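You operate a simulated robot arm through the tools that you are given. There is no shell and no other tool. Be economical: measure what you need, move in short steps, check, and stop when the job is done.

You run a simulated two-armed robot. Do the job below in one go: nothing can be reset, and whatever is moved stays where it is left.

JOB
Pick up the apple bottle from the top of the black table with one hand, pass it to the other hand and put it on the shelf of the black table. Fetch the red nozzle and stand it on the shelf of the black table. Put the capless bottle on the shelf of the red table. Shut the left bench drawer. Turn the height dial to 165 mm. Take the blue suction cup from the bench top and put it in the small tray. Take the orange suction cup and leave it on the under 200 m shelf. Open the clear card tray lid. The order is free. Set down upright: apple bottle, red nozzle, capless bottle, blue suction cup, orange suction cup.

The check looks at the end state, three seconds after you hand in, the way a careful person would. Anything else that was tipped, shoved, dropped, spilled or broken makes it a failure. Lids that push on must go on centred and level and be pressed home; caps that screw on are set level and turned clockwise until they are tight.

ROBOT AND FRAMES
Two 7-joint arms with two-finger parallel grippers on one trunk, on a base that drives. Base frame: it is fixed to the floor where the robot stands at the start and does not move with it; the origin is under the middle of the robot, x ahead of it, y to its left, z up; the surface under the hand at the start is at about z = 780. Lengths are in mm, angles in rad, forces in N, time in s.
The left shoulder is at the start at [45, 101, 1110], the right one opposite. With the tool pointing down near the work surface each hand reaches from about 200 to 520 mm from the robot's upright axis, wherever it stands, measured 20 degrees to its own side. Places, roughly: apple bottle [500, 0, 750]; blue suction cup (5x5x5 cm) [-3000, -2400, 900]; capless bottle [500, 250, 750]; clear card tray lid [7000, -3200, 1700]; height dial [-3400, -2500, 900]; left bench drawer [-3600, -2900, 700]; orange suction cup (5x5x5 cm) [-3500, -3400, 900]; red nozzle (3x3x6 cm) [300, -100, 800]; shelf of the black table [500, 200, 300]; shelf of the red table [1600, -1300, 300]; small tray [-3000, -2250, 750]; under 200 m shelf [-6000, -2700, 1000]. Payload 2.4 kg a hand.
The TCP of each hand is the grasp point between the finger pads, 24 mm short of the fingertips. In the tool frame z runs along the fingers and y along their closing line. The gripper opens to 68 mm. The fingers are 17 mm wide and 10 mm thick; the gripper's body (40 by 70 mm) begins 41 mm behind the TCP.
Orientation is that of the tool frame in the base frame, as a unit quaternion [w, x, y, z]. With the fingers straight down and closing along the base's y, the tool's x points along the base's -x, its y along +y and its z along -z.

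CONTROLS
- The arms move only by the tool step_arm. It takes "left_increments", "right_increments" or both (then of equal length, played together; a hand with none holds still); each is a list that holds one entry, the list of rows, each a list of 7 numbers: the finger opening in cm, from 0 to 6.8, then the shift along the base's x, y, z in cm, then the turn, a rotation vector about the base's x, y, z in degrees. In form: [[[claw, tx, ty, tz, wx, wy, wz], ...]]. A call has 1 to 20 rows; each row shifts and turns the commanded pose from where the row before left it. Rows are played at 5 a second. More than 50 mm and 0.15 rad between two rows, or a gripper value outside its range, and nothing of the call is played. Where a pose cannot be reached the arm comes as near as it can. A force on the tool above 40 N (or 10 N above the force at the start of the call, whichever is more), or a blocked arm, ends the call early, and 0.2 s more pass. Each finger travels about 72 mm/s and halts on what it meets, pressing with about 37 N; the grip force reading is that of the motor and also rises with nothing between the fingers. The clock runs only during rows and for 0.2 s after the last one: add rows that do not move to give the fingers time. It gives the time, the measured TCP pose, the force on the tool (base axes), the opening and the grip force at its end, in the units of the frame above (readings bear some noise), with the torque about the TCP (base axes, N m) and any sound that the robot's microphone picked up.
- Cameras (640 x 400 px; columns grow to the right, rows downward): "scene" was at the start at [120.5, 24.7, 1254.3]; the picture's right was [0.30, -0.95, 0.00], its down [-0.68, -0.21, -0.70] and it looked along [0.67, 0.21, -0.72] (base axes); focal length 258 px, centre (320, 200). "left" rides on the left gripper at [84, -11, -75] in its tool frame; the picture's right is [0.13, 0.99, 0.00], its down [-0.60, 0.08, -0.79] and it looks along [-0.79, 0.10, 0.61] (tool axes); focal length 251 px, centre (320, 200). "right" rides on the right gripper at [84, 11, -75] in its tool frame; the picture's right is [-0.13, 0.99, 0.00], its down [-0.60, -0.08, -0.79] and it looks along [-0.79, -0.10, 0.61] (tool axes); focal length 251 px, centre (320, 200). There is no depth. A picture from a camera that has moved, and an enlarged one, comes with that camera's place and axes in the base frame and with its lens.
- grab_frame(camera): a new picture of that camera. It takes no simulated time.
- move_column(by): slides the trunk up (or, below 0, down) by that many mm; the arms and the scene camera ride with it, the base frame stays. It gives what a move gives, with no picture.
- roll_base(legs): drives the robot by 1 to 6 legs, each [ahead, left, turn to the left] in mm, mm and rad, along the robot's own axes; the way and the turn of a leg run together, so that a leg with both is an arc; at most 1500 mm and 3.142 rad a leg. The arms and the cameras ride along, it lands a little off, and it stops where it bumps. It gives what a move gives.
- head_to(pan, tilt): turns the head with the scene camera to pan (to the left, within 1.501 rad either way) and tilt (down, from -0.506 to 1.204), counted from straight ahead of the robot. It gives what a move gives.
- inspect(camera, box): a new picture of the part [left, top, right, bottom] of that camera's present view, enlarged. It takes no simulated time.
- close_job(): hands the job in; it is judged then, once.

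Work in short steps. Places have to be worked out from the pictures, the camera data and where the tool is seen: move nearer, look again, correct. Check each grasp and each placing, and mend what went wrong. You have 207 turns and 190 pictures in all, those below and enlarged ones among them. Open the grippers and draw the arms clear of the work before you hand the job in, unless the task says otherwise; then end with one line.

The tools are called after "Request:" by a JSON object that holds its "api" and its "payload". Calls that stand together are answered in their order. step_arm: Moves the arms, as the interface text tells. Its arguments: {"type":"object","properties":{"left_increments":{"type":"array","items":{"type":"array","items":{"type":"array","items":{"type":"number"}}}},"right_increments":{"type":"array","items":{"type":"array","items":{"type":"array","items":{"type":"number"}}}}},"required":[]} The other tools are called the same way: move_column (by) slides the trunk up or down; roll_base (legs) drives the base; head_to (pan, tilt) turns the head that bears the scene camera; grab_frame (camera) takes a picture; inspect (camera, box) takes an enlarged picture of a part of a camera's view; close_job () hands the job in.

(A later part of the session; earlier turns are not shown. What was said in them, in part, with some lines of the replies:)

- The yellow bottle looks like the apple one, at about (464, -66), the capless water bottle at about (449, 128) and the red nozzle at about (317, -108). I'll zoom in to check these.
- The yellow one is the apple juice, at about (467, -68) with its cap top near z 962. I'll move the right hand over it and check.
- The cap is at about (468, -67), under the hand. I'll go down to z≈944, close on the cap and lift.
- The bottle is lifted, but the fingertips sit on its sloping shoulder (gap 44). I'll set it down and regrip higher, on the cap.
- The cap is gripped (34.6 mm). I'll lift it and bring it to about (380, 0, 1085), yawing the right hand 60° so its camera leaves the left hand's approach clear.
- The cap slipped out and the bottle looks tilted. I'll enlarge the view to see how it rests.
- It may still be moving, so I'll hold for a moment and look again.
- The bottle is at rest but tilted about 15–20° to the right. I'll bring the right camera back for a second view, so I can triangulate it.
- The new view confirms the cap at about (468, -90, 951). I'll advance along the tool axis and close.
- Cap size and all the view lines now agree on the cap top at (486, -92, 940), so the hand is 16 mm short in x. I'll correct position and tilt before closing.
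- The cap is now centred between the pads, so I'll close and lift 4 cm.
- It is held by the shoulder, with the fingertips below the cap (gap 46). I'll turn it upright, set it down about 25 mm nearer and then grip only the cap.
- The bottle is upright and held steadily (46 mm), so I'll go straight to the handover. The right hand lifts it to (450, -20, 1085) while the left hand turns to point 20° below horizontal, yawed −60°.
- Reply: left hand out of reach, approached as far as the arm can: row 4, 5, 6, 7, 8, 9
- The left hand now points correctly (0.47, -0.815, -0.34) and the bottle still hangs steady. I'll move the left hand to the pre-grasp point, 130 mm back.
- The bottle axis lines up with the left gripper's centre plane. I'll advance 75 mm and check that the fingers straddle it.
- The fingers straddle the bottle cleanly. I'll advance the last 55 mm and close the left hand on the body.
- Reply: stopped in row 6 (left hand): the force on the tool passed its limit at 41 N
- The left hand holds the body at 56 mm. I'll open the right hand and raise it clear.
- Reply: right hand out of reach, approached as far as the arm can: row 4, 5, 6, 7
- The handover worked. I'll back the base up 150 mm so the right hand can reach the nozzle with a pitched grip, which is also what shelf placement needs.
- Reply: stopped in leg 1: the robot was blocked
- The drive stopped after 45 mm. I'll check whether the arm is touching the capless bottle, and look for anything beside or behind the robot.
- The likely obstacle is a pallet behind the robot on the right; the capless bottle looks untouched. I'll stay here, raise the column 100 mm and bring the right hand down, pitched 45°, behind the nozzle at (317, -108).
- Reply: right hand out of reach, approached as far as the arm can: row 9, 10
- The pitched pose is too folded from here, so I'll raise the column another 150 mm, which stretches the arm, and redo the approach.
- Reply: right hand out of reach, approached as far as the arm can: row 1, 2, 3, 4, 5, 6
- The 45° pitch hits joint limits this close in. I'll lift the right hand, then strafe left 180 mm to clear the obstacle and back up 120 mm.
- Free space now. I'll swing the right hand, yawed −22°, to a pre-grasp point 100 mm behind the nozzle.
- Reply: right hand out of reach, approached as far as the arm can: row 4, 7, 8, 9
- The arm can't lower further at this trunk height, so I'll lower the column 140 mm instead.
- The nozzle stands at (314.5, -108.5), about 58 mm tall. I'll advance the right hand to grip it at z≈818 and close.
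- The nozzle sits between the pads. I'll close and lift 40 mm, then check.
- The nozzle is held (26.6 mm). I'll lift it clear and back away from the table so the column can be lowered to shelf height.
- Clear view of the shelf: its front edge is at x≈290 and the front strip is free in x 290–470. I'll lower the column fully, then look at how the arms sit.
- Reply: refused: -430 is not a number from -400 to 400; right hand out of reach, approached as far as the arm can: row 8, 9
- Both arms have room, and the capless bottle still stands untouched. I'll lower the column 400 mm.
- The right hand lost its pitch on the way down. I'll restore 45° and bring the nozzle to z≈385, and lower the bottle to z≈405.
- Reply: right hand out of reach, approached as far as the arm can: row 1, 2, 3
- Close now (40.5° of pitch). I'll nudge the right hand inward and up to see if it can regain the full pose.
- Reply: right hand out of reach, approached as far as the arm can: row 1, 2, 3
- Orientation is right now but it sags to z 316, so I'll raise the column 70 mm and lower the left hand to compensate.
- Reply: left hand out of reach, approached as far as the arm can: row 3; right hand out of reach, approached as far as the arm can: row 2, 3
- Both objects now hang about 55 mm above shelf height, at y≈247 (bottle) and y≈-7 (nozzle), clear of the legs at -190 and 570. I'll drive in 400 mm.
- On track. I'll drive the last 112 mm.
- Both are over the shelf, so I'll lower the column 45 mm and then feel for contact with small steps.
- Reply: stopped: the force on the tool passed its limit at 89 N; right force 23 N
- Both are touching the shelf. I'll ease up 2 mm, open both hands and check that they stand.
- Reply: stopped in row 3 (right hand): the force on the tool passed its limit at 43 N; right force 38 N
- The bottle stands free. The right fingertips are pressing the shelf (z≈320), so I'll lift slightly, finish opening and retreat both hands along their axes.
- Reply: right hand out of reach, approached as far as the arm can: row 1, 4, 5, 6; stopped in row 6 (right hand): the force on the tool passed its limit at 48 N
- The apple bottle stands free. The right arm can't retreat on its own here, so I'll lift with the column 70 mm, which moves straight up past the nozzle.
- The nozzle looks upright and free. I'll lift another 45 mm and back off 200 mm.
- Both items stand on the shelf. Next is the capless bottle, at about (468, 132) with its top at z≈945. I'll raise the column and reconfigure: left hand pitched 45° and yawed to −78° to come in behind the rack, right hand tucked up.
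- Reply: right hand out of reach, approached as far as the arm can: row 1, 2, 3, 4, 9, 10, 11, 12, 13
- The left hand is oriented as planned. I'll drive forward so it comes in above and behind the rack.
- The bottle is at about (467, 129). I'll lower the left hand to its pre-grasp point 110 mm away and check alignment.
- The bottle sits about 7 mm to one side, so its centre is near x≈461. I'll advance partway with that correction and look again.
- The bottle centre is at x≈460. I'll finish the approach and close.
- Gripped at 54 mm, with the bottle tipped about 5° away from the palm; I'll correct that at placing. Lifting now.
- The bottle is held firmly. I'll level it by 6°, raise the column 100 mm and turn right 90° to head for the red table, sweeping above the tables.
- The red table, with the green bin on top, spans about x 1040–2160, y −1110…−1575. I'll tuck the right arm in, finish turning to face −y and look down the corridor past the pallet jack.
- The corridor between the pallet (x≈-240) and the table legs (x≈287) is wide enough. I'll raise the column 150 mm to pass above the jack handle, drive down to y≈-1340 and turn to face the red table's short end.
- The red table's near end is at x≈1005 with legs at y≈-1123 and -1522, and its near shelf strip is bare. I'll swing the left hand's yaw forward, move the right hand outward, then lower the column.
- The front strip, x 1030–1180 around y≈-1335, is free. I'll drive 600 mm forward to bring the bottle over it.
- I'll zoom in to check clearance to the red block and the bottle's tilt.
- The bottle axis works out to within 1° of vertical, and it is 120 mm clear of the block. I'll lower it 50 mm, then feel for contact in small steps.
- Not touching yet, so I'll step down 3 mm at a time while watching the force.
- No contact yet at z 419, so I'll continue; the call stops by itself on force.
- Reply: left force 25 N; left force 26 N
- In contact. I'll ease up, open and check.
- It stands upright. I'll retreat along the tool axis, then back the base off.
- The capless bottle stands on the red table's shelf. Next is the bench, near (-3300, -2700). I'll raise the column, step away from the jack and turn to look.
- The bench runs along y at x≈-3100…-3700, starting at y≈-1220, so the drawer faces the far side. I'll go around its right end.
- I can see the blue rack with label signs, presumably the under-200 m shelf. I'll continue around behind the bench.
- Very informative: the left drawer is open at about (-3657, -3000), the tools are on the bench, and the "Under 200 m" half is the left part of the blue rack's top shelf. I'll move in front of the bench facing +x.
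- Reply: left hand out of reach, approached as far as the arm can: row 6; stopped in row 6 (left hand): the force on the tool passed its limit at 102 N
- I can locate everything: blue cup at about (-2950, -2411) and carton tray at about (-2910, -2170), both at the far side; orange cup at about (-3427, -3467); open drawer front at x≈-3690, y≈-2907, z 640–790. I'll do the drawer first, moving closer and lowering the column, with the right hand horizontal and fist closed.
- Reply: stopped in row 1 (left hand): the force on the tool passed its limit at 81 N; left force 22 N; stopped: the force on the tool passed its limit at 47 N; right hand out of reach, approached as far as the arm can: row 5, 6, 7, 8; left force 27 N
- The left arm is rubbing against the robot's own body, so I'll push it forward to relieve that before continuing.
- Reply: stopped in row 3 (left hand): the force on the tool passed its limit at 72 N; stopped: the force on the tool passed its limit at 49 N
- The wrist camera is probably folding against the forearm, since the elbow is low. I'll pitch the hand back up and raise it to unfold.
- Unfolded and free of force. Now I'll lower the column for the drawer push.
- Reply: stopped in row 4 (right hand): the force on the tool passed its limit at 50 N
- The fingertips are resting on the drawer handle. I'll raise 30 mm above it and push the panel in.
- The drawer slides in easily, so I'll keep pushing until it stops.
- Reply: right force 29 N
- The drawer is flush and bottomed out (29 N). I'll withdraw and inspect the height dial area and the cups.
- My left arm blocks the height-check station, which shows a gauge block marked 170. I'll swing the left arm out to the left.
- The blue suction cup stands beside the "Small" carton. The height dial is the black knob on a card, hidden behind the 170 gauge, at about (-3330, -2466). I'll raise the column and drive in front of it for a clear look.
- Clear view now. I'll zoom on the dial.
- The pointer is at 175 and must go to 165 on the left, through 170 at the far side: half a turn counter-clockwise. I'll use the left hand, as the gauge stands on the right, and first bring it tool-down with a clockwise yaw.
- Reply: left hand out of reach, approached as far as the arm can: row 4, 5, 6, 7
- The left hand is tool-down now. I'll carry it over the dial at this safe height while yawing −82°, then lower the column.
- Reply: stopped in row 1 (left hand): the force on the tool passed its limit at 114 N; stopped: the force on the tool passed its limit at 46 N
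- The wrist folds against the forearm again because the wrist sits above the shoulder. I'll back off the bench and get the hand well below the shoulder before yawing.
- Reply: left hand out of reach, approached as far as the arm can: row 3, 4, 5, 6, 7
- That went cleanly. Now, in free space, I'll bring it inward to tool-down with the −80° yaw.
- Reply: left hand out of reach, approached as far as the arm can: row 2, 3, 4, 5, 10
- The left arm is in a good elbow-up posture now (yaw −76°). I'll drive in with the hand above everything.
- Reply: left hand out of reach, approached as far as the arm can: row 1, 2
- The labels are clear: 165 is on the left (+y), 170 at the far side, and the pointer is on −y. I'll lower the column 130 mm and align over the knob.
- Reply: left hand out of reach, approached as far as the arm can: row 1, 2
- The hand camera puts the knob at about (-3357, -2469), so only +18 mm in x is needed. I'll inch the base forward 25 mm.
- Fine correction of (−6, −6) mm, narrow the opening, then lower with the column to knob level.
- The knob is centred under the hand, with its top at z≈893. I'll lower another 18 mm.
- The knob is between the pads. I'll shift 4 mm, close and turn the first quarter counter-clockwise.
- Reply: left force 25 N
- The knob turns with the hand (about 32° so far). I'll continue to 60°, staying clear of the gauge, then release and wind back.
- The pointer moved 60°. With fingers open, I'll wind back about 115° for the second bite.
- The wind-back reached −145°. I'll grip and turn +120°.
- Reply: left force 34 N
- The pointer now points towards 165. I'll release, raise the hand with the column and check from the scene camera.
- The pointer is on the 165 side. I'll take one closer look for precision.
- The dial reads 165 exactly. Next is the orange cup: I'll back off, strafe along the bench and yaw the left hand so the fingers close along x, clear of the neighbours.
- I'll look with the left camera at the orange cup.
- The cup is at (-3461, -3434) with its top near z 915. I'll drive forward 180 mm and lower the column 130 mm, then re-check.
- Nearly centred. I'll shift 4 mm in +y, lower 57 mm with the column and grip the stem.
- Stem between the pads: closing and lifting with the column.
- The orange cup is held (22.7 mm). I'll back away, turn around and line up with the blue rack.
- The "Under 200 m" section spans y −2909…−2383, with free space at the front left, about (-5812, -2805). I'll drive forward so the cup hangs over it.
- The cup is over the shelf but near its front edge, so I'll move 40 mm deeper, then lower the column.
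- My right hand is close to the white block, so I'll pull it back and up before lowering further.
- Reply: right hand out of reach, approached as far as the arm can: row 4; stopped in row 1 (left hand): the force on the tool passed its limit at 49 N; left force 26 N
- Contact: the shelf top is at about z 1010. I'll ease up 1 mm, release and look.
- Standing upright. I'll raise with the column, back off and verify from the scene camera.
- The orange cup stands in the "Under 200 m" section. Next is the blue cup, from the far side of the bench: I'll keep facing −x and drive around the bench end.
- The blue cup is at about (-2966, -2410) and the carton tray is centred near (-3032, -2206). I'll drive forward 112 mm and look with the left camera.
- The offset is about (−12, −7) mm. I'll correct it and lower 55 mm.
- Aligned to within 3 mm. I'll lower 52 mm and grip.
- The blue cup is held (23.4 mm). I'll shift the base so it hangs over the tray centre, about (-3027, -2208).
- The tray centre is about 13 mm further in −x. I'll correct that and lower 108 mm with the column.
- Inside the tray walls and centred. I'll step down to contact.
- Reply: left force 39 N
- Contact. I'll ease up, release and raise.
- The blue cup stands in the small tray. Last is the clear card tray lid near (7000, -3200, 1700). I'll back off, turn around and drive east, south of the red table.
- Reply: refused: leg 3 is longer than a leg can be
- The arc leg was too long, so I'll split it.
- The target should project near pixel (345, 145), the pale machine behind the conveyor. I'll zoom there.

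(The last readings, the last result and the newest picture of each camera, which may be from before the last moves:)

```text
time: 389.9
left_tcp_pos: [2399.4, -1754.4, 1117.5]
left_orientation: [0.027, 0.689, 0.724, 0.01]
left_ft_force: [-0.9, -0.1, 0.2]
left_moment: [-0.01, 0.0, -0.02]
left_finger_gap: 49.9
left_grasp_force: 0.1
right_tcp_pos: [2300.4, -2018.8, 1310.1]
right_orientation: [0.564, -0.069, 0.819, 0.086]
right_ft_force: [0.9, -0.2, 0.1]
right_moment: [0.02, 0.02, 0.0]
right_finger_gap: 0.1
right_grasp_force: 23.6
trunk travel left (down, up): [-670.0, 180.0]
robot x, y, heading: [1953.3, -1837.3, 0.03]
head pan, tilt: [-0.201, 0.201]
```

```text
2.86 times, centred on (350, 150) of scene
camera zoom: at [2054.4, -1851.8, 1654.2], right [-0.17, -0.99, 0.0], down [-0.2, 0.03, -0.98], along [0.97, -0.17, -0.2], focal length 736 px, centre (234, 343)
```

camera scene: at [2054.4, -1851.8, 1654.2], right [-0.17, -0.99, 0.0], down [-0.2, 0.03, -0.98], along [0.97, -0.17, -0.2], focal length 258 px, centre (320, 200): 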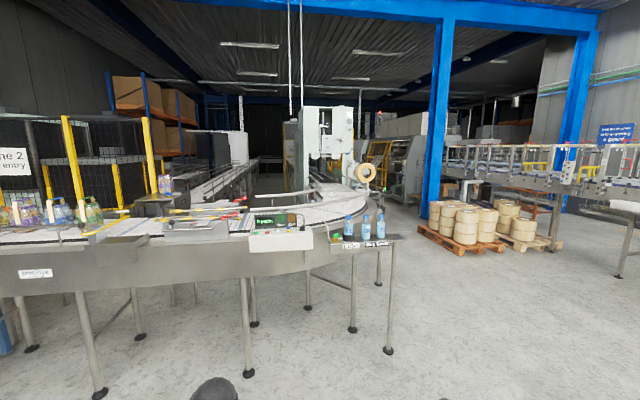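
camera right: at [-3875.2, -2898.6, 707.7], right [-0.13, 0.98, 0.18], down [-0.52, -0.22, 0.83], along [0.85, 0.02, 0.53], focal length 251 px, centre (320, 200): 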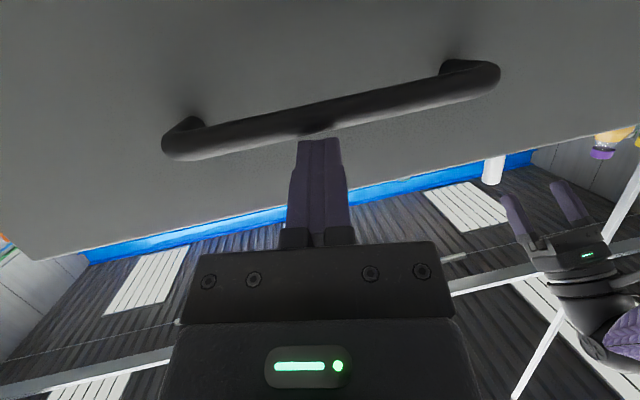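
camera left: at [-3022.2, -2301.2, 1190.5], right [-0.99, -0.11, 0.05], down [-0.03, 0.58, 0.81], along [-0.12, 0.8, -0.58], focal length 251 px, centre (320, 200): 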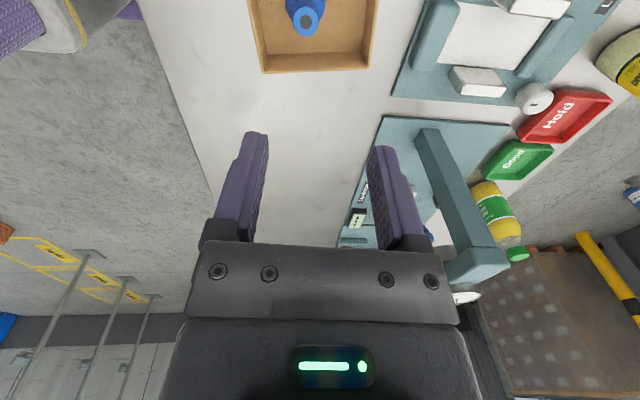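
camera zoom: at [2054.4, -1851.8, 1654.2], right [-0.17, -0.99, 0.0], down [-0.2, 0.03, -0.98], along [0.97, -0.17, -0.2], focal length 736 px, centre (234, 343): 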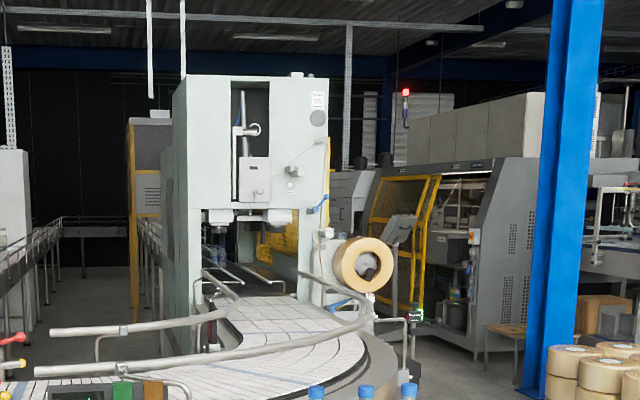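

The target is on or near those machines, so I'll skirt the conveyor's right end, whose corner is about (3770, -2730), for a closer look.

Request:
{"api": "roll_base", "payload": {"legs": [[900, -1150, -0.03], [550, -750, 0], [1400, 0, 0]]}}

Request:
{"api": "head_to", "payload": {"pan": 0.25, "tilt": 0.05}}

Request:
{"api": "grab_frame", "payload": {"camera": "scene"}}

```text
time: 408.2
left_tcp_pos: [5317.0, -3560.1, 1117.0]
left_orientation: [0.026, 0.685, 0.728, 0.011]
left_ft_force: [0.0, -0.5, 0.1]
left_moment: [-0.03, -0.01, -0.01]
left_finger_gap: 50.0
left_grasp_force: 0.1
right_tcp_pos: [5223.6, -3825.2, 1311.0]
right_orientation: [0.563, -0.075, 0.818, 0.09]
right_ft_force: [-0.9, 0.0, -0.6]
right_moment: [0.02, 0.0, 0.01]
right_finger_gap: 0.0
right_grasp_force: 23.5
trunk travel left (down, up): [-670.0, 180.0]
robot x, y, heading: [4870.1, -3643.5, 0.044]
head pan, tilt: [-0.201, 0.201]
```

```text
time: 409.1
left_tcp_pos: [5316.9, -3559.9, 1118.5]
left_orientation: [0.026, 0.685, 0.728, 0.01]
left_ft_force: [0.0, 0.8, -0.9]
left_moment: [-0.03, -0.02, 0.01]
left_finger_gap: 49.8
left_grasp_force: 0.0
right_tcp_pos: [5222.7, -3824.6, 1309.9]
right_orientation: [0.563, -0.075, 0.818, 0.09]
right_ft_force: [0.3, -0.7, -0.4]
right_moment: [0.02, -0.01, 0.02]
right_finger_gap: 0.0
right_grasp_force: 23.3
trunk travel left (down, up): [-670.0, 180.0]
robot x, y, heading: [4868.3, -3645.5, 0.041]
head pan, tilt: [0.25, 0.051]
```

```text
33 pictures are left
camera scene: at [4969.0, -3619.7, 1668.0], right [0.29, -0.96, 0.0], down [-0.05, -0.01, -1.0], along [0.96, 0.29, -0.05], focal length 258 px, centre (320, 200)
```

scene: 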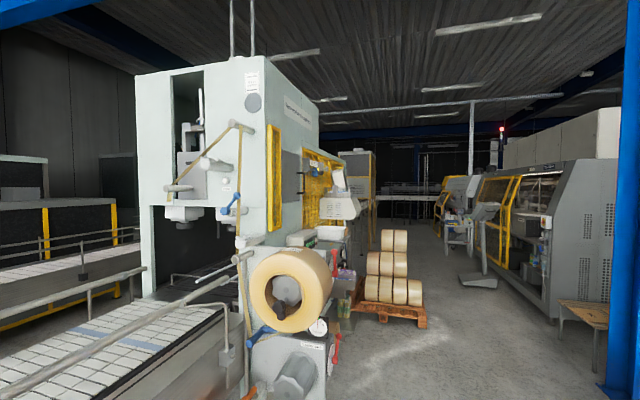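

The target projects near (343, 183), an inclined tray on the machine's side. I'll zoom in.

Request:
{"api": "inspect", "payload": {"camera": "scene", "box": [270, 130, 410, 270]}}

```text
2.86 times, centred on (340, 200) of scene
camera zoom: at [4969.0, -3619.7, 1668.0], right [0.29, -0.96, 0.0], down [-0.05, -0.01, -1.0], along [0.96, 0.29, -0.05], focal length 736 px, centre (263, 200)
```

zoom: 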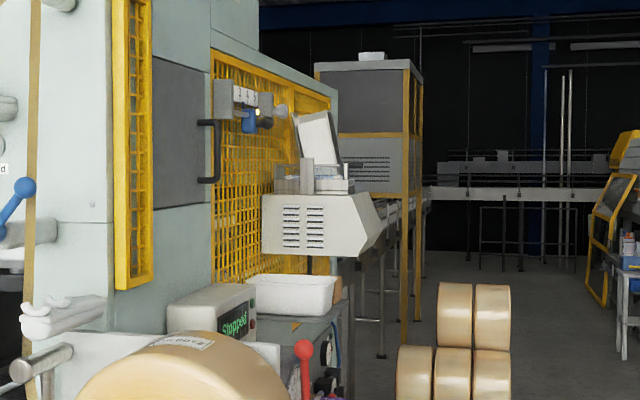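

A tray unit sits on the machine's aisle side near (7000, -3250). I'll drive down the aisle and turn to face it.

Request:
{"api": "roll_base", "payload": {"legs": [[1400, -300, -0.04], [720, -120, 0], [0, 0, 1.57]]}}

Request:
{"api": "head_to", "payload": {"pan": 0.0, "tilt": 0.2}}

Request:
{"api": "grab_frame", "payload": {"camera": "scene"}}

```text
time: 423.6
left_tcp_pos: [6924.8, -3612.7, 1118.5]
left_orientation: [0.012, 0.0, 1.0, 0.025]
left_ft_force: [0.2, 0.0, 0.0]
left_moment: [0.02, -0.02, 0.02]
left_finger_gap: 50.1
left_grasp_force: 0.1
right_tcp_pos: [7184.6, -3722.7, 1310.0]
right_orientation: [-0.349, 0.615, -0.545, -0.451]
right_ft_force: [-0.6, 0.7, 0.4]
right_moment: [0.0, -0.01, 0.03]
right_finger_gap: 0.1
right_grasp_force: 23.2
trunk travel left (down, up): [-670.0, 180.0]
robot x, y, heading: [6983.5, -4062.7, 1.551]
head pan, tilt: [0.25, 0.051]
```

```text
time: 424.4
left_tcp_pos: [6923.8, -3611.2, 1116.9]
left_orientation: [0.012, 0.0, 1.0, 0.025]
left_ft_force: [0.5, 0.2, -0.4]
left_moment: [0.03, 0.01, 0.05]
left_finger_gap: 50.1
left_grasp_force: 0.1
right_tcp_pos: [7184.0, -3722.2, 1310.7]
right_orientation: [-0.349, 0.615, -0.545, -0.451]
right_ft_force: [-0.4, -0.7, 1.1]
right_moment: [0.0, 0.02, -0.02]
right_finger_gap: 0.2
right_grasp_force: 23.4
trunk travel left (down, up): [-670.0, 180.0]
robot x, y, heading: [6986.4, -4065.4, 1.55]
head pan, tilt: [0.0, 0.201]
```

```text
31 pictures are left
camera scene: at [6986.1, -3957.6, 1654.2], right [1.0, -0.02, 0.0], down [0.0, -0.2, -0.98], along [0.02, 0.98, -0.2], focal length 258 px, centre (320, 200)
```

scene: 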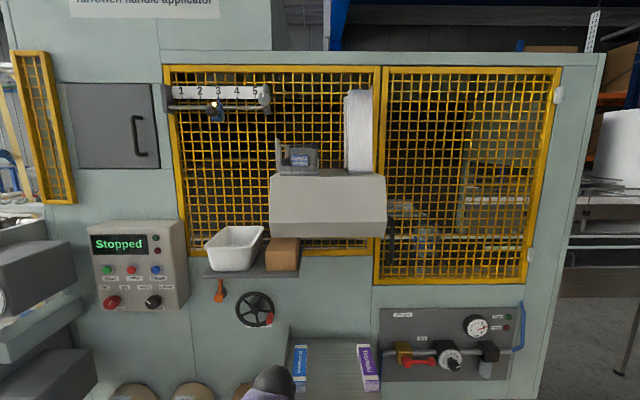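

I'll zoom on the tray unit.

Request:
{"api": "inspect", "payload": {"camera": "scene", "box": [250, 80, 410, 250]}}

Request:
{"api": "move_column", "payload": {"by": 170}}

Request:
{"api": "head_to", "payload": {"pan": 0.0, "tilt": 0.4}}

Request:
{"api": "inspect", "payload": {"camera": "scene", "box": [240, 120, 420, 260]}}

```text
2.35 times, centred on (330, 165) of scene
camera zoom: at [6986.1, -3957.6, 1654.2], right [1.0, -0.02, 0.0], down [0.0, -0.2, -0.98], along [0.02, 0.98, -0.2], focal length 606 px, centre (296, 282)
```

zoom: 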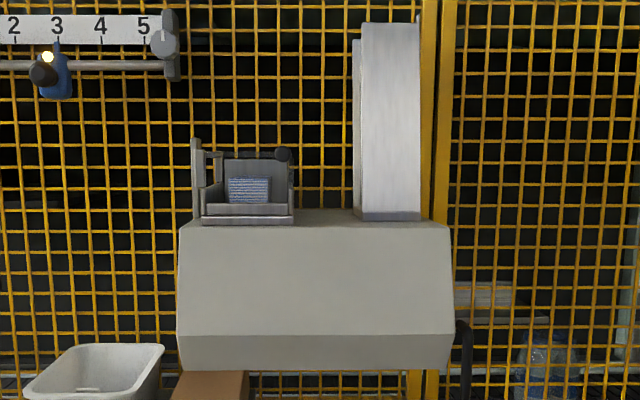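

```text
time: 426.3
left_tcp_pos: [6923.3, -3613.2, 1287.4]
left_orientation: [0.012, -0.001, 1.0, 0.026]
left_ft_force: [-0.8, -0.7, -0.7]
left_moment: [-0.01, -0.01, 0.01]
left_finger_gap: 50.1
left_grasp_force: 0.1
right_tcp_pos: [7185.1, -3722.2, 1480.2]
right_orientation: [-0.349, 0.615, -0.544, -0.452]
right_ft_force: [-0.1, 0.2, 0.4]
right_moment: [0.0, -0.02, 0.0]
right_finger_gap: 0.1
right_grasp_force: 23.8
trunk travel left (down, up): [-840.0, 10.0]
robot x, y, heading: [6987.9, -4064.0, 1.551]
head pan, tilt: [0.0, 0.201]
```

```text
time: 427.1
left_tcp_pos: [6923.8, -3612.7, 1288.3]
left_orientation: [0.012, -0.001, 1.0, 0.026]
left_ft_force: [0.0, -0.2, 0.4]
left_moment: [0.0, -0.04, -0.02]
left_finger_gap: 50.2
left_grasp_force: 0.0
right_tcp_pos: [7183.8, -3722.8, 1480.9]
right_orientation: [-0.349, 0.615, -0.544, -0.452]
right_ft_force: [-0.3, 0.5, -0.6]
right_moment: [0.02, -0.04, -0.02]
right_finger_gap: 0.0
right_grasp_force: 23.8
trunk travel left (down, up): [-840.0, 10.0]
robot x, y, heading: [6983.5, -4063.8, 1.555]
head pan, tilt: [0.0, 0.4]
```

```text
2.86 times, centred on (330, 190) of scene
camera zoom: at [6986.1, -3959.7, 1805.8], right [1.0, -0.02, 0.0], down [-0.01, -0.39, -0.92], along [0.02, 0.92, -0.39], focal length 736 px, centre (291, 229)
```

zoom: 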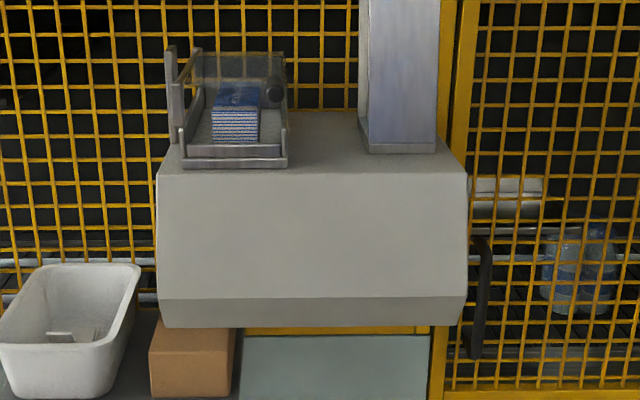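

I can see a clear lid with a black knob on its right side. I'll zoom further to find its hinge.

Request:
{"api": "inspect", "payload": {"camera": "scene", "box": [270, 128, 330, 178]}}

```text
8.00 times, centred on (300, 153) of scene
camera zoom: at [6986.1, -3959.7, 1805.8], right [1.0, -0.02, 0.0], down [-0.01, -0.39, -0.92], along [0.02, 0.92, -0.39], focal length 2062 px, centre (480, 576)
```

zoom: 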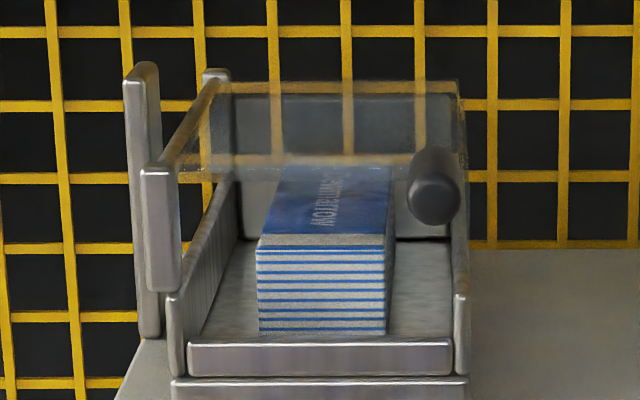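

The lid hinges on the left (x≈6900), and its knob is on the right, pointing at me, at about (6985, -3283, 1657). I'll move the left hand aside, level the right fist, raise it and approach.

Request:
{"api": "step_arm", "payload": {"left_increments": [[[5, -4, -1.5, 0, 0, 0, 0], [5, -4, -1.5, 0, 0, 0, 0], [5, -4, -1.5, 0, 0, 0, 0], [5, -4, -1.5, 0, 0, 0, 0], [5, -4, -1, 0, 0, 0, 0], [5, -3, 0, 0, 0, 0, 0], [5, 0, 0, 0, 0, 0, 0]]], "right_increments": [[[0, -1.5, 1, 2.2, 3, 0, 0], [0, -1.5, 1, 2.2, 3, 0, 0], [0, -1.5, 1, 2.2, 3, 0, 0], [0, -1.5, 1, 2.2, 3, 0, 0], [0, -1.5, 1, 2.2, 3, 0, 0], [0, -1.5, 0, 2.2, 3, 0, 0], [0, 0, 0, 0, 0, 0, 0]]]}}

Request:
{"api": "roll_base", "payload": {"legs": [[200, 0, 0.015]]}}

Request:
{"api": "grab_frame", "payload": {"camera": "scene"}}

Request:
{"api": "grab_frame", "payload": {"camera": "right"}}

```text
time: 428.6
left_tcp_pos: [6693.3, -3680.5, 1287.4]
left_orientation: [0.012, -0.001, 1.0, 0.027]
left_ft_force: [0.1, -0.2, -0.1]
left_moment: [0.01, 0.01, 0.01]
left_finger_gap: 50.0
left_grasp_force: 0.0
right_tcp_pos: [7142.5, -3706.7, 1524.4]
right_orientation: [-0.408, 0.577, -0.493, -0.508]
right_ft_force: [0.3, 0.0, 0.2]
right_moment: [0.02, -0.04, 0.04]
right_finger_gap: 0.1
right_grasp_force: 23.9
right hand out of reach, approached as far as the arm can: row 4, 5, 6
trunk travel left (down, up): [-840.0, 10.0]
robot x, y, heading: [6983.8, -4063.8, 1.554]
head pan, tilt: [0.0, 0.4]
```

```text
time: 430.2
left_tcp_pos: [6689.3, -3485.3, 1288.3]
left_orientation: [0.012, -0.009, 1.0, 0.025]
left_ft_force: [-0.5, -0.2, -0.3]
left_moment: [-0.04, 0.02, 0.02]
left_finger_gap: 50.1
left_grasp_force: 0.2
right_tcp_pos: [7138.0, -3505.6, 1524.4]
right_orientation: [-0.405, 0.58, -0.489, -0.51]
right_ft_force: [0.5, 0.2, 1.1]
right_moment: [-0.01, 0.05, -0.03]
right_finger_gap: 0.0
right_grasp_force: 23.7
trunk travel left (down, up): [-840.0, 10.0]
robot x, y, heading: [6988.0, -3864.8, 1.566]
head pan, tilt: [0.0, 0.4]
```

```text
27 pictures are left
camera scene: at [6986.4, -3761.1, 1805.7], right [1.0, 0.0, 0.0], down [0.0, -0.39, -0.92], along [0.0, 0.92, -0.39], focal length 258 px, centre (320, 200)
```

scene: 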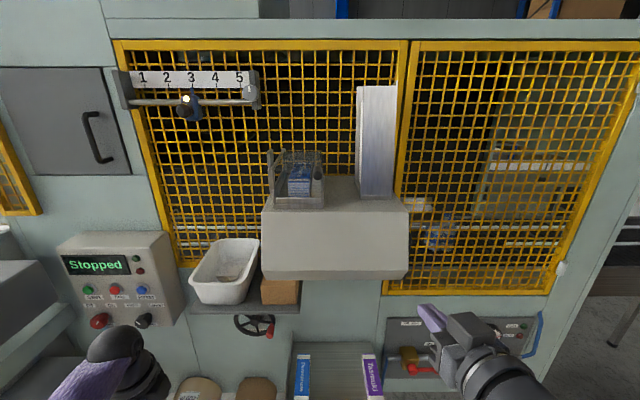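

```text
26 pictures are left
camera right: at [7143.4, -3594.1, 1452.9], right [-0.97, -0.17, 0.16], down [0.23, -0.66, 0.71], along [-0.02, 0.73, 0.68], focal length 251 px, centre (320, 200)
```

right: 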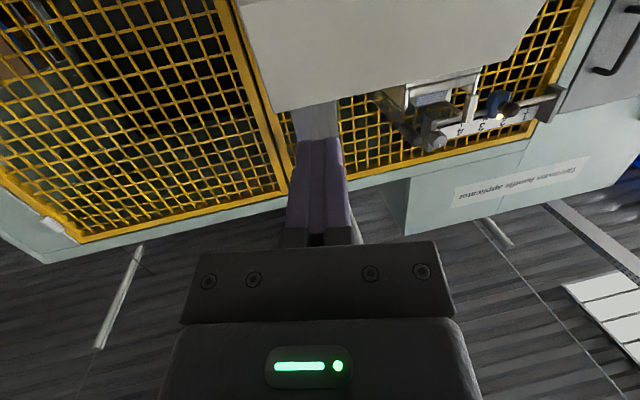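

I'll get a precise fix on the knob from this closer position.

Request:
{"api": "inspect", "payload": {"camera": "scene", "box": [255, 135, 335, 215]}}

```text
5.00 times, centred on (295, 175) of scene
camera zoom: at [6986.4, -3761.1, 1805.7], right [1.0, 0.0, 0.0], down [0.0, -0.39, -0.92], along [0.0, 0.92, -0.39], focal length 1289 px, centre (445, 325)
```

zoom: 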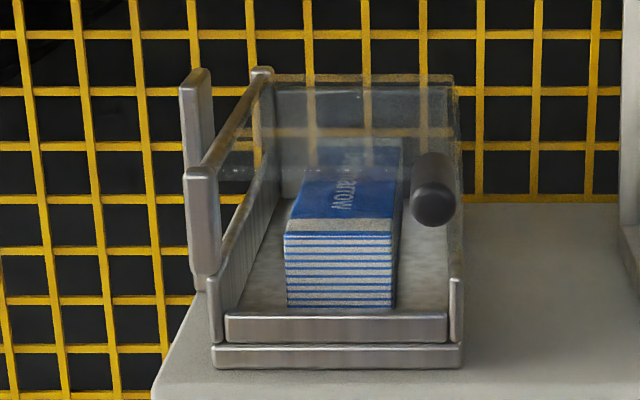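

The knob head is at about (6983, -3300, 1660), so my fingertips must come just under it. I'll raise the right fist and centre it in front.

Request:
{"api": "step_arm", "payload": {"right_increments": [[[0, -2.5, 1.0, 2, 0, 0, 0], [0, -2.5, 1.0, 2, 0, 0, 0], [0, -2.5, 1.0, 2, 0, 0, 0], [0, -2.5, 1.0, 2, 0, 0, 0], [0, -2.5, 1.0, 2, 0, 0, 0], [0, -2.5, 0.5, 0.5, 0, 0, 0], [0, 0, 0, 0, 0, 0, 0]]]}}

Request:
{"api": "grab_frame", "payload": {"camera": "scene"}}

```text
time: 431.8
left_tcp_pos: [6689.5, -3486.3, 1288.0]
left_orientation: [0.011, -0.008, 1.0, 0.027]
left_ft_force: [0.6, 0.0, 0.0]
left_moment: [-0.02, 0.0, -0.03]
left_finger_gap: 49.8
left_grasp_force: 0.1
right_tcp_pos: [7133.9, -3498.8, 1540.5]
right_orientation: [-0.402, 0.582, -0.487, -0.512]
right_ft_force: [0.5, -0.2, 0.3]
right_moment: [-0.03, 0.02, -0.03]
right_finger_gap: 0.0
right_grasp_force: 23.7
right hand out of reach, approached as far as the arm can: row 1, 2, 3, 4, 5, 6
trunk travel left (down, up): [-840.0, 10.0]
robot x, y, heading: [6988.6, -3864.2, 1.565]
head pan, tilt: [0.0, 0.4]
```

```text
24 pictures are left
camera scene: at [6986.4, -3761.8, 1805.7], right [1.0, 0.0, 0.0], down [0.0, -0.39, -0.92], along [0.0, 0.92, -0.39], focal length 258 px, centre (320, 200)
```

scene: 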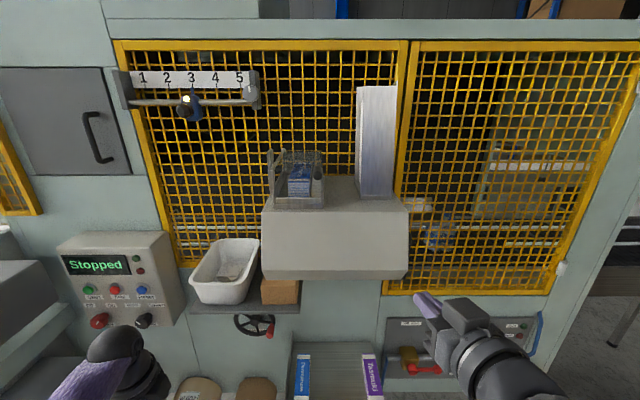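

The arm is too folded this close in. I'll back off 200 mm, then extend the arm forward and up.

Request:
{"api": "roll_base", "payload": {"legs": [[-200, 0, 0]]}}

Request:
{"api": "step_arm", "payload": {"right_increments": [[[0, -0.5, 4, 0, 0, 0, 0], [0, -0.5, 4, 0, 0, 0, 0], [0, -0.5, 4, 0.5, 0, 0, 0], [0, -1, 4, 1, 0, 0, 0], [0, -1.5, 2, 2, 0, 0, 0], [0, -2, 0, 2, 0, 0, 0], [0, -2, 0, 2, 0, 0, 0], [0, -2, 0, 2, 0, 0, 0], [0, -2, 0, 1, 0, 0, 0], [0, -2, 0, 0, 0, 0, 0], [0, 0, 0, 0, 0, 0, 0]]]}}

```text
time: 433.4
left_tcp_pos: [6688.7, -3688.1, 1287.7]
left_orientation: [0.011, -0.008, 1.0, 0.026]
left_ft_force: [0.5, -0.5, -0.4]
left_moment: [0.02, 0.0, -0.02]
left_finger_gap: 49.9
left_grasp_force: 0.2
right_tcp_pos: [7133.3, -3702.1, 1540.2]
right_orientation: [-0.402, 0.582, -0.487, -0.512]
right_ft_force: [-0.8, -0.1, -0.5]
right_moment: [0.01, 0.02, -0.02]
right_finger_gap: 0.3
right_grasp_force: 23.4
trunk travel left (down, up): [-840.0, 10.0]
robot x, y, heading: [6985.7, -4065.1, 1.569]
head pan, tilt: [0.0, 0.4]
```

```text
time: 435.9
left_tcp_pos: [6688.6, -3686.8, 1286.6]
left_orientation: [0.012, -0.009, 1.0, 0.026]
left_ft_force: [-0.5, 0.0, -0.6]
left_moment: [-0.04, -0.02, 0.02]
left_finger_gap: 50.0
left_grasp_force: 0.0
right_tcp_pos: [7128.1, -3630.5, 1541.4]
right_orientation: [-0.399, 0.584, -0.487, -0.513]
right_ft_force: [0.4, -0.2, 0.3]
right_moment: [-0.04, 0.01, 0.01]
right_finger_gap: 0.0
right_grasp_force: 23.4
right hand out of reach, approached as far as the arm can: row 2, 3, 4, 5, 6, 7, 8, 9, 10
trunk travel left (down, up): [-840.0, 10.0]
robot x, y, heading: [6985.6, -4066.8, 1.568]
head pan, tilt: [0.0, 0.4]
```

The right arm is at joint limits in this posture. I'll use the left arm instead, which is elbow-up: raise it, level it to point forward and clear the right arm.

Request:
{"api": "step_arm", "payload": {"left_increments": [[[0, 1.5, 1, 2.5, 7, 0, 0], [0, 1.5, 1, 2.5, 7, 0, 0], [0, 1.5, 1, 2.5, 7, 0, 0], [0, 1.5, 1, 2.5, 7, 0, 0], [0, 1.5, 1, 2.5, 7, 0, 0], [0, 1.5, 1, 2.5, 7, 0, 0], [0, 1.5, 1, 2.5, 7, 0, 0], [0, 1.5, 1, 2.5, 7, 0, 0], [0, 1.5, 1, 2.5, 7, 0, 0], [0, 1.5, 1, 2.5, 7, 0, 0], [0, 1.5, 1, 2.5, 7, 0, 0], [0, 1.5, 1, 2.5, 5, 0, 0], [0, 0, 0, 0, 0, 0, 0]]], "right_increments": [[[0, 1.5, -0.5, -2, 0, 0, 0], [0, 1.5, -0.5, -2, 0, 0, 0], [0, 1.5, -0.5, -2, 0, 0, 0], [0, 1.5, -0.5, -2, 0, 0, 0], [0, 1.5, -0.5, -2, 0, 0, 0], [0, 1.5, -0.5, -2, 0, 0, 0], [0, 1.5, -0.5, -2, 0, 0, 0], [0, 1.5, -0.5, -2, 0, 0, 0], [0, 0, 0, 0, 0, 0, 0], [0, 0, 0, 0, 0, 0, 0], [0, 0, 0, 0, 0, 0, 0], [0, 0, 0, 0, 0, 0, 0], [0, 0, 0, 0, 0, 0, 0]]]}}

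Request:
{"api": "grab_frame", "payload": {"camera": "scene"}}

```text
time: 438.6
left_tcp_pos: [6867.2, -3567.5, 1587.8]
left_orientation: [0.015, 0.002, 0.737, 0.676]
left_ft_force: [-0.6, 0.4, -0.4]
left_moment: [0.01, 0.01, 0.0]
left_finger_gap: 0.0
left_grasp_force: 23.9
right_tcp_pos: [7245.7, -3673.8, 1379.8]
right_orientation: [-0.401, 0.582, -0.488, -0.511]
right_ft_force: [0.3, -0.4, 0.0]
right_moment: [0.01, -0.01, -0.01]
right_finger_gap: 0.0
right_grasp_force: 23.1
trunk travel left (down, up): [-840.0, 10.0]
robot x, y, heading: [6984.2, -4063.9, 1.568]
head pan, tilt: [0.0, 0.4]
```

```text
23 pictures are left
camera scene: at [6985.4, -3963.9, 1805.7], right [1.0, 0.0, 0.0], down [0.0, -0.39, -0.92], along [0.0, 0.92, -0.39], focal length 258 px, centre (320, 200)
```

scene: 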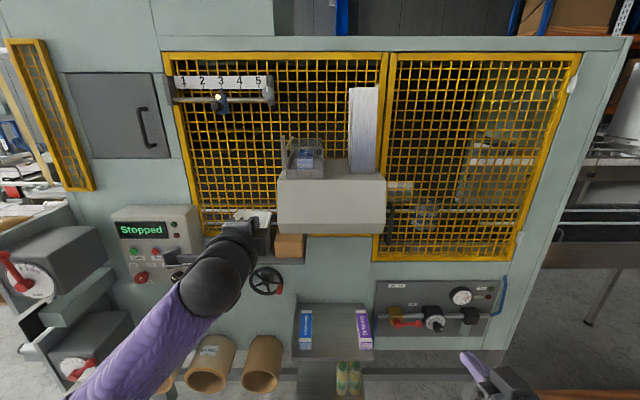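

The left hand is now level, pointing at the machine with no reach problem. I'll align it in x and z, then drive forward.

Request:
{"api": "step_arm", "payload": {"left_increments": [[[0, 3, 0, 1.3, 0, 0, 0], [0, 3, 0, 1.3, 0, 0, 0], [0, 3, 0, 1.2, 0, 0, 0], [0, 2.7, 0, 0, 0, 0, 0], [0, 0, 0, 0, 0, 0, 0]]]}}

Request:
{"api": "roll_base", "payload": {"legs": [[190, 0, 0]]}}

Request:
{"api": "inspect", "payload": {"camera": "scene", "box": [240, 120, 400, 260]}}

Request:
{"api": "grab_frame", "payload": {"camera": "left"}}

```text
time: 439.9
left_tcp_pos: [6986.1, -3568.5, 1625.8]
left_orientation: [0.015, 0.0, 0.737, 0.675]
left_ft_force: [0.2, -0.8, 0.6]
left_moment: [0.01, 0.0, 0.01]
left_finger_gap: 0.0
left_grasp_force: 23.3
right_tcp_pos: [7247.4, -3673.3, 1379.3]
right_orientation: [-0.401, 0.583, -0.487, -0.513]
right_ft_force: [0.1, 0.5, 0.4]
right_moment: [-0.05, 0.0, 0.02]
right_finger_gap: 0.0
right_grasp_force: 23.2
trunk travel left (down, up): [-840.0, 10.0]
robot x, y, heading: [6986.1, -4066.5, 1.572]
head pan, tilt: [0.0, 0.4]
```

```text
time: 441.4
left_tcp_pos: [6986.9, -3379.9, 1626.8]
left_orientation: [0.015, 0.001, 0.737, 0.676]
left_ft_force: [0.3, -0.2, 0.4]
left_moment: [0.01, -0.01, 0.05]
left_finger_gap: 0.0
left_grasp_force: 23.5
right_tcp_pos: [7246.6, -3484.4, 1379.0]
right_orientation: [-0.401, 0.582, -0.487, -0.512]
right_ft_force: [0.0, -0.2, 0.7]
right_moment: [-0.01, -0.02, 0.0]
right_finger_gap: 0.0
right_grasp_force: 23.3
trunk travel left (down, up): [-840.0, 10.0]
robot x, y, heading: [6985.4, -3879.5, 1.57]
head pan, tilt: [0.0, 0.4]
```

```text
2.86 times, centred on (320, 190) of scene
camera zoom: at [6986.4, -3775.0, 1805.7], right [1.0, 0.0, 0.0], down [0.0, -0.39, -0.92], along [0.0, 0.92, -0.39], focal length 736 px, centre (320, 229)
```

zoom: 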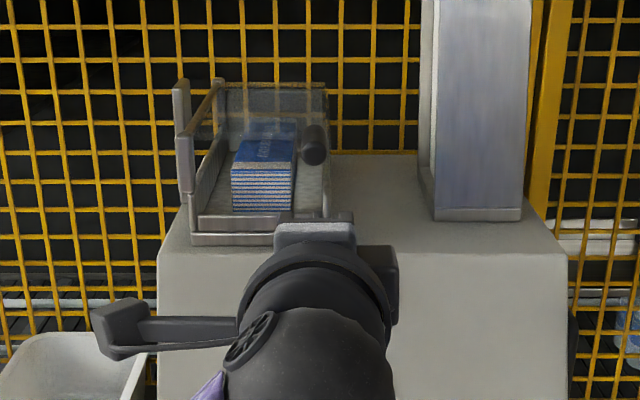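

```text
21 pictures are left
camera left: at [6902.1, -3454.3, 1620.2], right [-0.15, 0.09, 0.98], down [0.58, -0.8, 0.16], along [0.8, 0.6, 0.06], focal length 251 px, centre (320, 200)
```

left: 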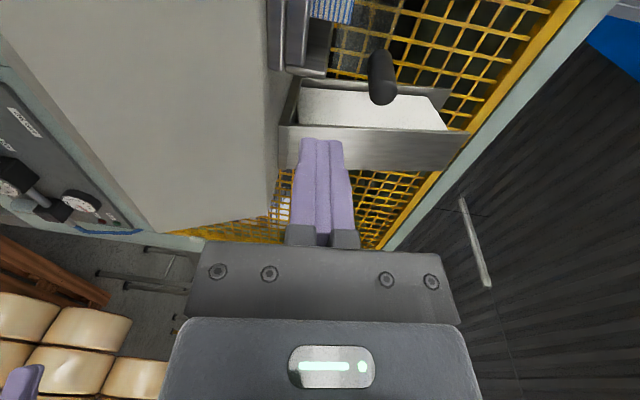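

The hand camera confirms the knob at (6984, -3299, 1659). I'll slide the closed fingertips under it and lift along the first part of the arc about the hinge.

Request:
{"api": "step_arm", "payload": {"left_increments": [[[0, -0.1, 2.1, 0.4, 0, 0, 0], [0, -0.1, 2.1, 0, 0, 0, 0], [0, -0.1, 2.2, 0, 0, 0, 0], [0, 0, 0, 0, 0, 0, 0], [0, 0, 0, 1.0, 0, 0, 0], [0, 0.1, 0, 1.0, 0, 0, 0], [0, 0.1, 0, 1.0, 0, 0, 0], [0, 0, 0, 1.4, 0, 0, 0], [0, -0.2, 0, 1.5, 0, 0, 0], [0, -0.5, 0, 1.4, 0, 0, 0]]]}}

Request:
{"api": "inspect", "payload": {"camera": "scene", "box": [240, 100, 400, 240]}}

```text
time: 443.6
left_tcp_pos: [6980.3, -3315.7, 1702.8]
left_orientation: [0.015, 0.003, 0.737, 0.676]
left_ft_force: [0.6, -0.5, -0.6]
left_moment: [-0.05, 0.02, 0.04]
left_finger_gap: 0.0
left_grasp_force: 24.1
right_tcp_pos: [7248.1, -3484.6, 1380.4]
right_orientation: [-0.401, 0.582, -0.487, -0.512]
right_ft_force: [-0.3, -0.3, -0.3]
right_moment: [0.02, 0.03, 0.04]
right_finger_gap: 0.2
right_grasp_force: 23.4
trunk travel left (down, up): [-840.0, 10.0]
robot x, y, heading: [6989.9, -3877.9, 1.57]
head pan, tilt: [0.0, 0.4]
```

```text
2.86 times, centred on (320, 170) of scene
camera zoom: at [6986.7, -3775.5, 1805.7], right [1.0, 0.0, 0.0], down [0.0, -0.39, -0.92], along [0.0, 0.92, -0.39], focal length 736 px, centre (320, 286)
```

zoom: 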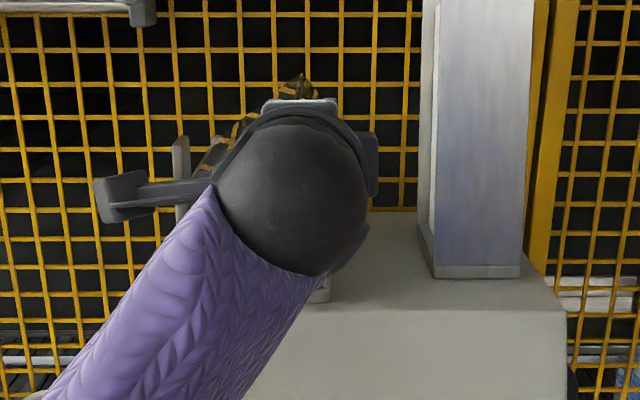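

The lid seems to be rising with the hand. I'll check with the left camera.

Request:
{"api": "grab_frame", "payload": {"camera": "left"}}

```text
19 pictures are left
camera left: at [6894.5, -3389.9, 1697.3], right [-0.15, 0.09, 0.98], down [0.58, -0.8, 0.16], along [0.8, 0.6, 0.06], focal length 251 px, centre (320, 200)
```

left: 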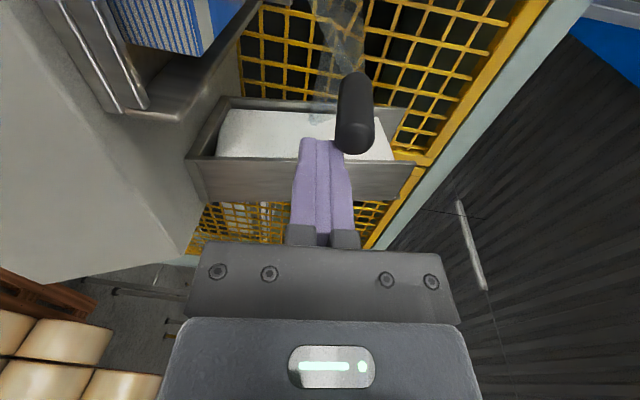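

The knob rides on the fingertips. I'll continue along the arc to past vertical.

Request:
{"api": "step_arm", "payload": {"left_increments": [[[0, -1.0, 0, 1.7, 0, 0, 0], [0, -1.1, 0, 1.2, 0, 0, 0], [0, -1.2, 0, 1.0, 0, 0, 0], [0, -1.4, 0, 0.7, 0, 0, 0], [0, -1.1, 0, 0.4, 0, 0, 0], [0, -1.1, 0, 0.2, 0, 0, 0]]]}}

Request:
{"api": "grab_frame", "payload": {"camera": "left"}}

```text
time: 445.0
left_tcp_pos: [6910.1, -3316.0, 1756.2]
left_orientation: [0.016, 0.002, 0.737, 0.676]
left_ft_force: [-0.5, 1.0, -0.5]
left_moment: [-0.01, -0.02, 0.02]
left_finger_gap: 0.0
left_grasp_force: 23.8
right_tcp_pos: [7246.9, -3486.1, 1381.4]
right_orientation: [-0.402, 0.582, -0.488, -0.512]
right_ft_force: [-0.4, -1.1, 0.0]
right_moment: [-0.02, 0.01, 0.03]
right_finger_gap: 0.0
right_grasp_force: 23.9
trunk travel left (down, up): [-840.0, 10.0]
robot x, y, heading: [6986.5, -3877.0, 1.566]
head pan, tilt: [0.0, 0.4]
```

```text
18 pictures are left
camera left: at [6824.3, -3391.0, 1749.8], right [-0.15, 0.09, 0.98], down [0.58, -0.8, 0.16], along [0.8, 0.6, 0.07], focal length 251 px, centre (320, 200)
```

left: 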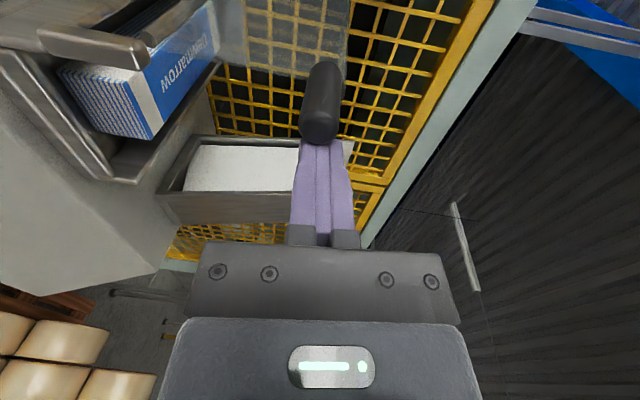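

The lid is about vertical now, and I'll push it on over to its rest.

Request:
{"api": "step_arm", "payload": {"left_increments": [[[0, -1.1, 0, 0, 0, 0, 0], [0, -1.1, 0, -0.1, 0, 0, 0], [0, -1.1, 0, -0.3, 0, 0, 0], [0, -1.0, 0, -0.5, 0, 0, 0], [0, 0, 0, 0, 0, 0, 0]]]}}

Request:
{"api": "grab_frame", "payload": {"camera": "left"}}

```text
time: 446.2
left_tcp_pos: [6868.8, -3316.3, 1747.7]
left_orientation: [0.015, 0.003, 0.737, 0.675]
left_ft_force: [3.9, 0.0, 1.4]
left_moment: [0.01, 0.02, -0.06]
left_finger_gap: 0.1
left_grasp_force: 23.6
right_tcp_pos: [7248.9, -3485.8, 1379.6]
right_orientation: [-0.402, 0.581, -0.488, -0.512]
right_ft_force: [0.2, 0.2, -0.5]
right_moment: [0.01, 0.02, 0.02]
right_finger_gap: 0.1
right_grasp_force: 23.7
trunk travel left (down, up): [-840.0, 10.0]
robot x, y, heading: [6988.1, -3878.3, 1.564]
head pan, tilt: [0.0, 0.4]
```

```text
17 pictures are left
camera left: at [6784.2, -3390.4, 1741.0], right [-0.15, 0.09, 0.99], down [0.58, -0.8, 0.16], along [0.8, 0.6, 0.06], focal length 251 px, centre (320, 200)
```

left: 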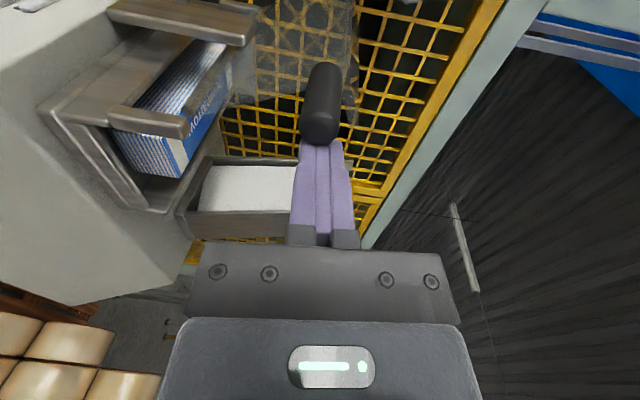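

There is slight resistance (3.9 N). I'll push 8 mm more to see whether it is at its stop, then withdraw straight back.

Request:
{"api": "step_arm", "payload": {"left_increments": [[[0, -0.4, 0, -0.2, 0, 0, 0], [0, -0.4, 0, -0.2, 0, 0, 0], [0, 0, 0, 0, 0, 0, 0]]]}}

Request:
{"api": "step_arm", "payload": {"left_increments": [[[0, 0.5, 0, 0, 0, 0, 0], [0, 1.5, -2, 0, 0, 0, 0], [0, 0, -4, 0, 0, 0, 0], [0, 0, -4, -2, 0, 0, 0], [0, -4, -3, -3, 0, 0, 0], [0, -4, -2, -3, 0, 0, 0], [0, -4, 0, -4, 0, 0, 0], [0, -4, 0, -4, 0, 0, 0]]]}}

Request:
{"api": "inspect", "payload": {"camera": "scene", "box": [220, 90, 380, 230]}}

```text
time: 447.0
left_tcp_pos: [6870.0, -3316.4, 1742.8]
left_orientation: [0.016, 0.005, 0.736, 0.676]
left_ft_force: [20.0, 1.6, 5.5]
left_moment: [0.21, 0.01, -0.33]
left_finger_gap: 0.0
left_grasp_force: 23.7
right_tcp_pos: [7254.8, -3486.2, 1379.7]
right_orientation: [-0.401, 0.58, -0.49, -0.512]
right_ft_force: [-0.5, -0.9, 0.6]
right_moment: [0.02, 0.01, 0.0]
right_finger_gap: 0.2
right_grasp_force: 23.7
trunk travel left (down, up): [-840.0, 10.0]
robot x, y, heading: [6987.7, -3878.3, 1.567]
head pan, tilt: [0.0, 0.4]
```

```text
refused: row 5 steps farther than a row can; nothing moved
```

```text
2.86 times, centred on (300, 160) of scene
camera zoom: at [6994.7, -3776.0, 1805.7], right [1.0, 0.0, 0.0], down [-0.01, -0.39, -0.92], along [0.0, 0.92, -0.39], focal length 736 px, centre (377, 314)
```

zoom: 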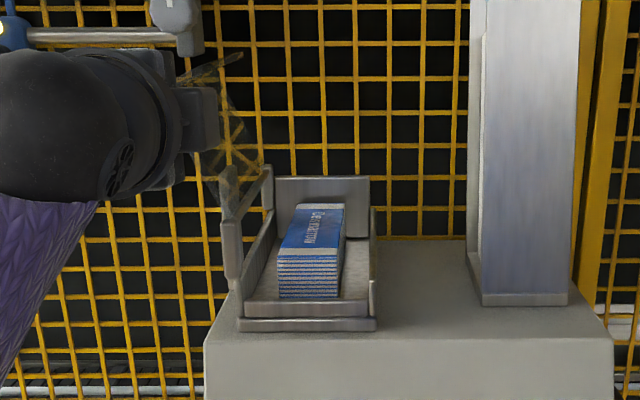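

At its stop (20 N) and leaning past vertical. I'll withdraw in smaller rows.

Request:
{"api": "step_arm", "payload": {"left_increments": [[[0, 0.6, 0, 0, 0, 0, 0], [0, 1.0, -2, 0, 0, 0, 0], [0, 0, -4, 0, 0, 0, 0], [0, 0, -4, 0, 0, 0, 0], [0, -2, -3, -2, 0, 0, 0], [0, -3, -2, -2, 0, 0, 0], [0, -3, 0, -3, 0, 0, 0], [0, -3, 0, -3, 0, 0, 0]]]}}

Request:
{"api": "inspect", "payload": {"camera": "scene", "box": [200, 70, 380, 220]}}

```text
time: 448.8
left_tcp_pos: [6765.5, -3471.2, 1640.3]
left_orientation: [0.016, 0.001, 0.737, 0.676]
left_ft_force: [0.3, -0.6, -0.2]
left_moment: [-0.01, -0.02, -0.03]
left_finger_gap: 0.1
left_grasp_force: 23.6
right_tcp_pos: [7246.2, -3485.6, 1381.4]
right_orientation: [-0.401, 0.583, -0.487, -0.512]
right_ft_force: [0.7, 0.3, 0.8]
right_moment: [0.01, 0.0, -0.03]
right_finger_gap: 0.0
right_grasp_force: 23.8
trunk travel left (down, up): [-840.0, 10.0]
robot x, y, heading: [6988.2, -3877.4, 1.572]
head pan, tilt: [0.0, 0.4]
```

```text
2.67 times, centred on (290, 145) of scene
camera zoom: at [6985.1, -3776.9, 1805.8], right [1.0, 0.0, 0.0], down [0.0, -0.39, -0.92], along [0.0, 0.92, -0.39], focal length 687 px, centre (400, 347)
```

zoom: 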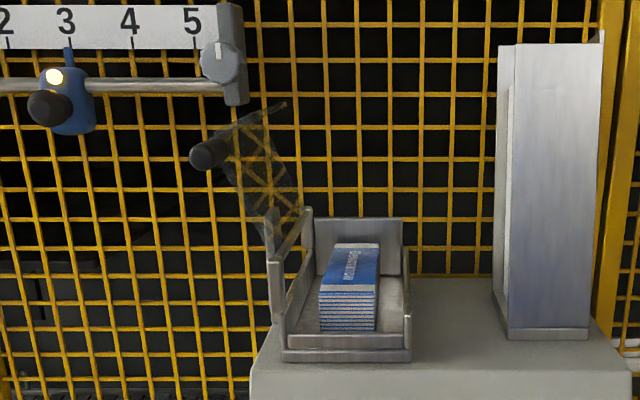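

The lid rests open. I'll open both grippers and back clear of the machine.

Request:
{"api": "roll_base", "payload": {"legs": [[-300, 0, 0]]}}

Request:
{"api": "step_arm", "payload": {"left_increments": [[[6, 0, 0, 0, 0, 0, 0], [6, 0, 0, 0, 0, 0, 0], [6, 0, 0, 0, 0, 0, 0], [6, 0, 0, 0, 0, 0, 0]]], "right_increments": [[[6, 0, 0, 0, 0, 0, 0], [6, 0, 0, 0, 0, 0, 0], [6, 0, 0, 0, 0, 0, 0], [6, 0, 0, 0, 0, 0, 0]]]}}

Request:
{"api": "grab_frame", "payload": {"camera": "scene"}}

```text
time: 450.9
left_tcp_pos: [6766.9, -3773.7, 1639.4]
left_orientation: [0.018, 0.004, 0.737, 0.676]
left_ft_force: [0.3, 0.0, 0.7]
left_moment: [0.0, -0.01, -0.01]
left_finger_gap: 0.1
left_grasp_force: 23.8
right_tcp_pos: [7248.6, -3791.8, 1380.4]
right_orientation: [-0.403, 0.581, -0.489, -0.511]
right_ft_force: [-0.6, 0.1, -0.9]
right_moment: [-0.01, 0.0, -0.04]
right_finger_gap: 0.1
right_grasp_force: 24.2
trunk travel left (down, up): [-840.0, 10.0]
robot x, y, heading: [6983.4, -4180.4, 1.563]
head pan, tilt: [0.0, 0.4]
```

```text
time: 451.9
left_tcp_pos: [6766.2, -3773.3, 1639.3]
left_orientation: [0.018, 0.005, 0.737, 0.675]
left_ft_force: [0.0, -0.4, 0.2]
left_moment: [0.02, -0.04, -0.01]
left_finger_gap: 60.4
left_grasp_force: 0.0
right_tcp_pos: [7248.4, -3791.8, 1379.2]
right_orientation: [-0.404, 0.58, -0.49, -0.511]
right_ft_force: [-0.2, 0.1, -0.2]
right_moment: [0.01, 0.03, 0.02]
right_finger_gap: 59.9
right_grasp_force: 0.0
trunk travel left (down, up): [-840.0, 10.0]
robot x, y, heading: [6984.1, -4182.0, 1.564]
head pan, tilt: [0.0, 0.4]
```

```text
14 pictures are left
camera scene: at [6985.4, -4080.4, 1805.7], right [1.0, -0.01, 0.0], down [0.0, -0.39, -0.92], along [0.01, 0.92, -0.39], focal length 258 px, centre (320, 200)
```

scene: 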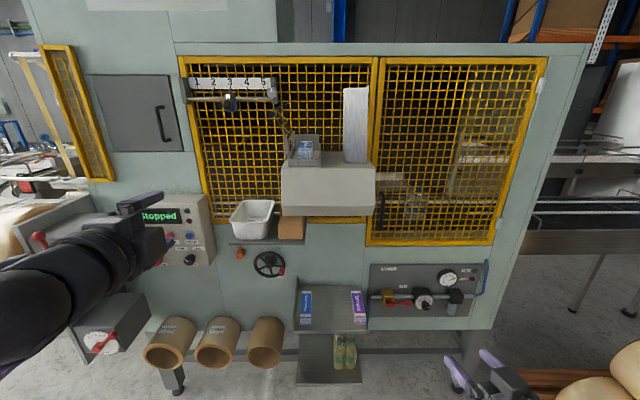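

Every task is done, both grippers are open and the arms are clear, so I'm handing in.

Request:
{"api": "close_job", "payload": {}}

```text
The job is handed in.
```

All eight tasks are done and the job is handed in. During the first pick the apple bottle slipped from the right hand and came to rest tilted on the black table top. I regrasped it, passed it to the left hand and stood it upright on the shelf.
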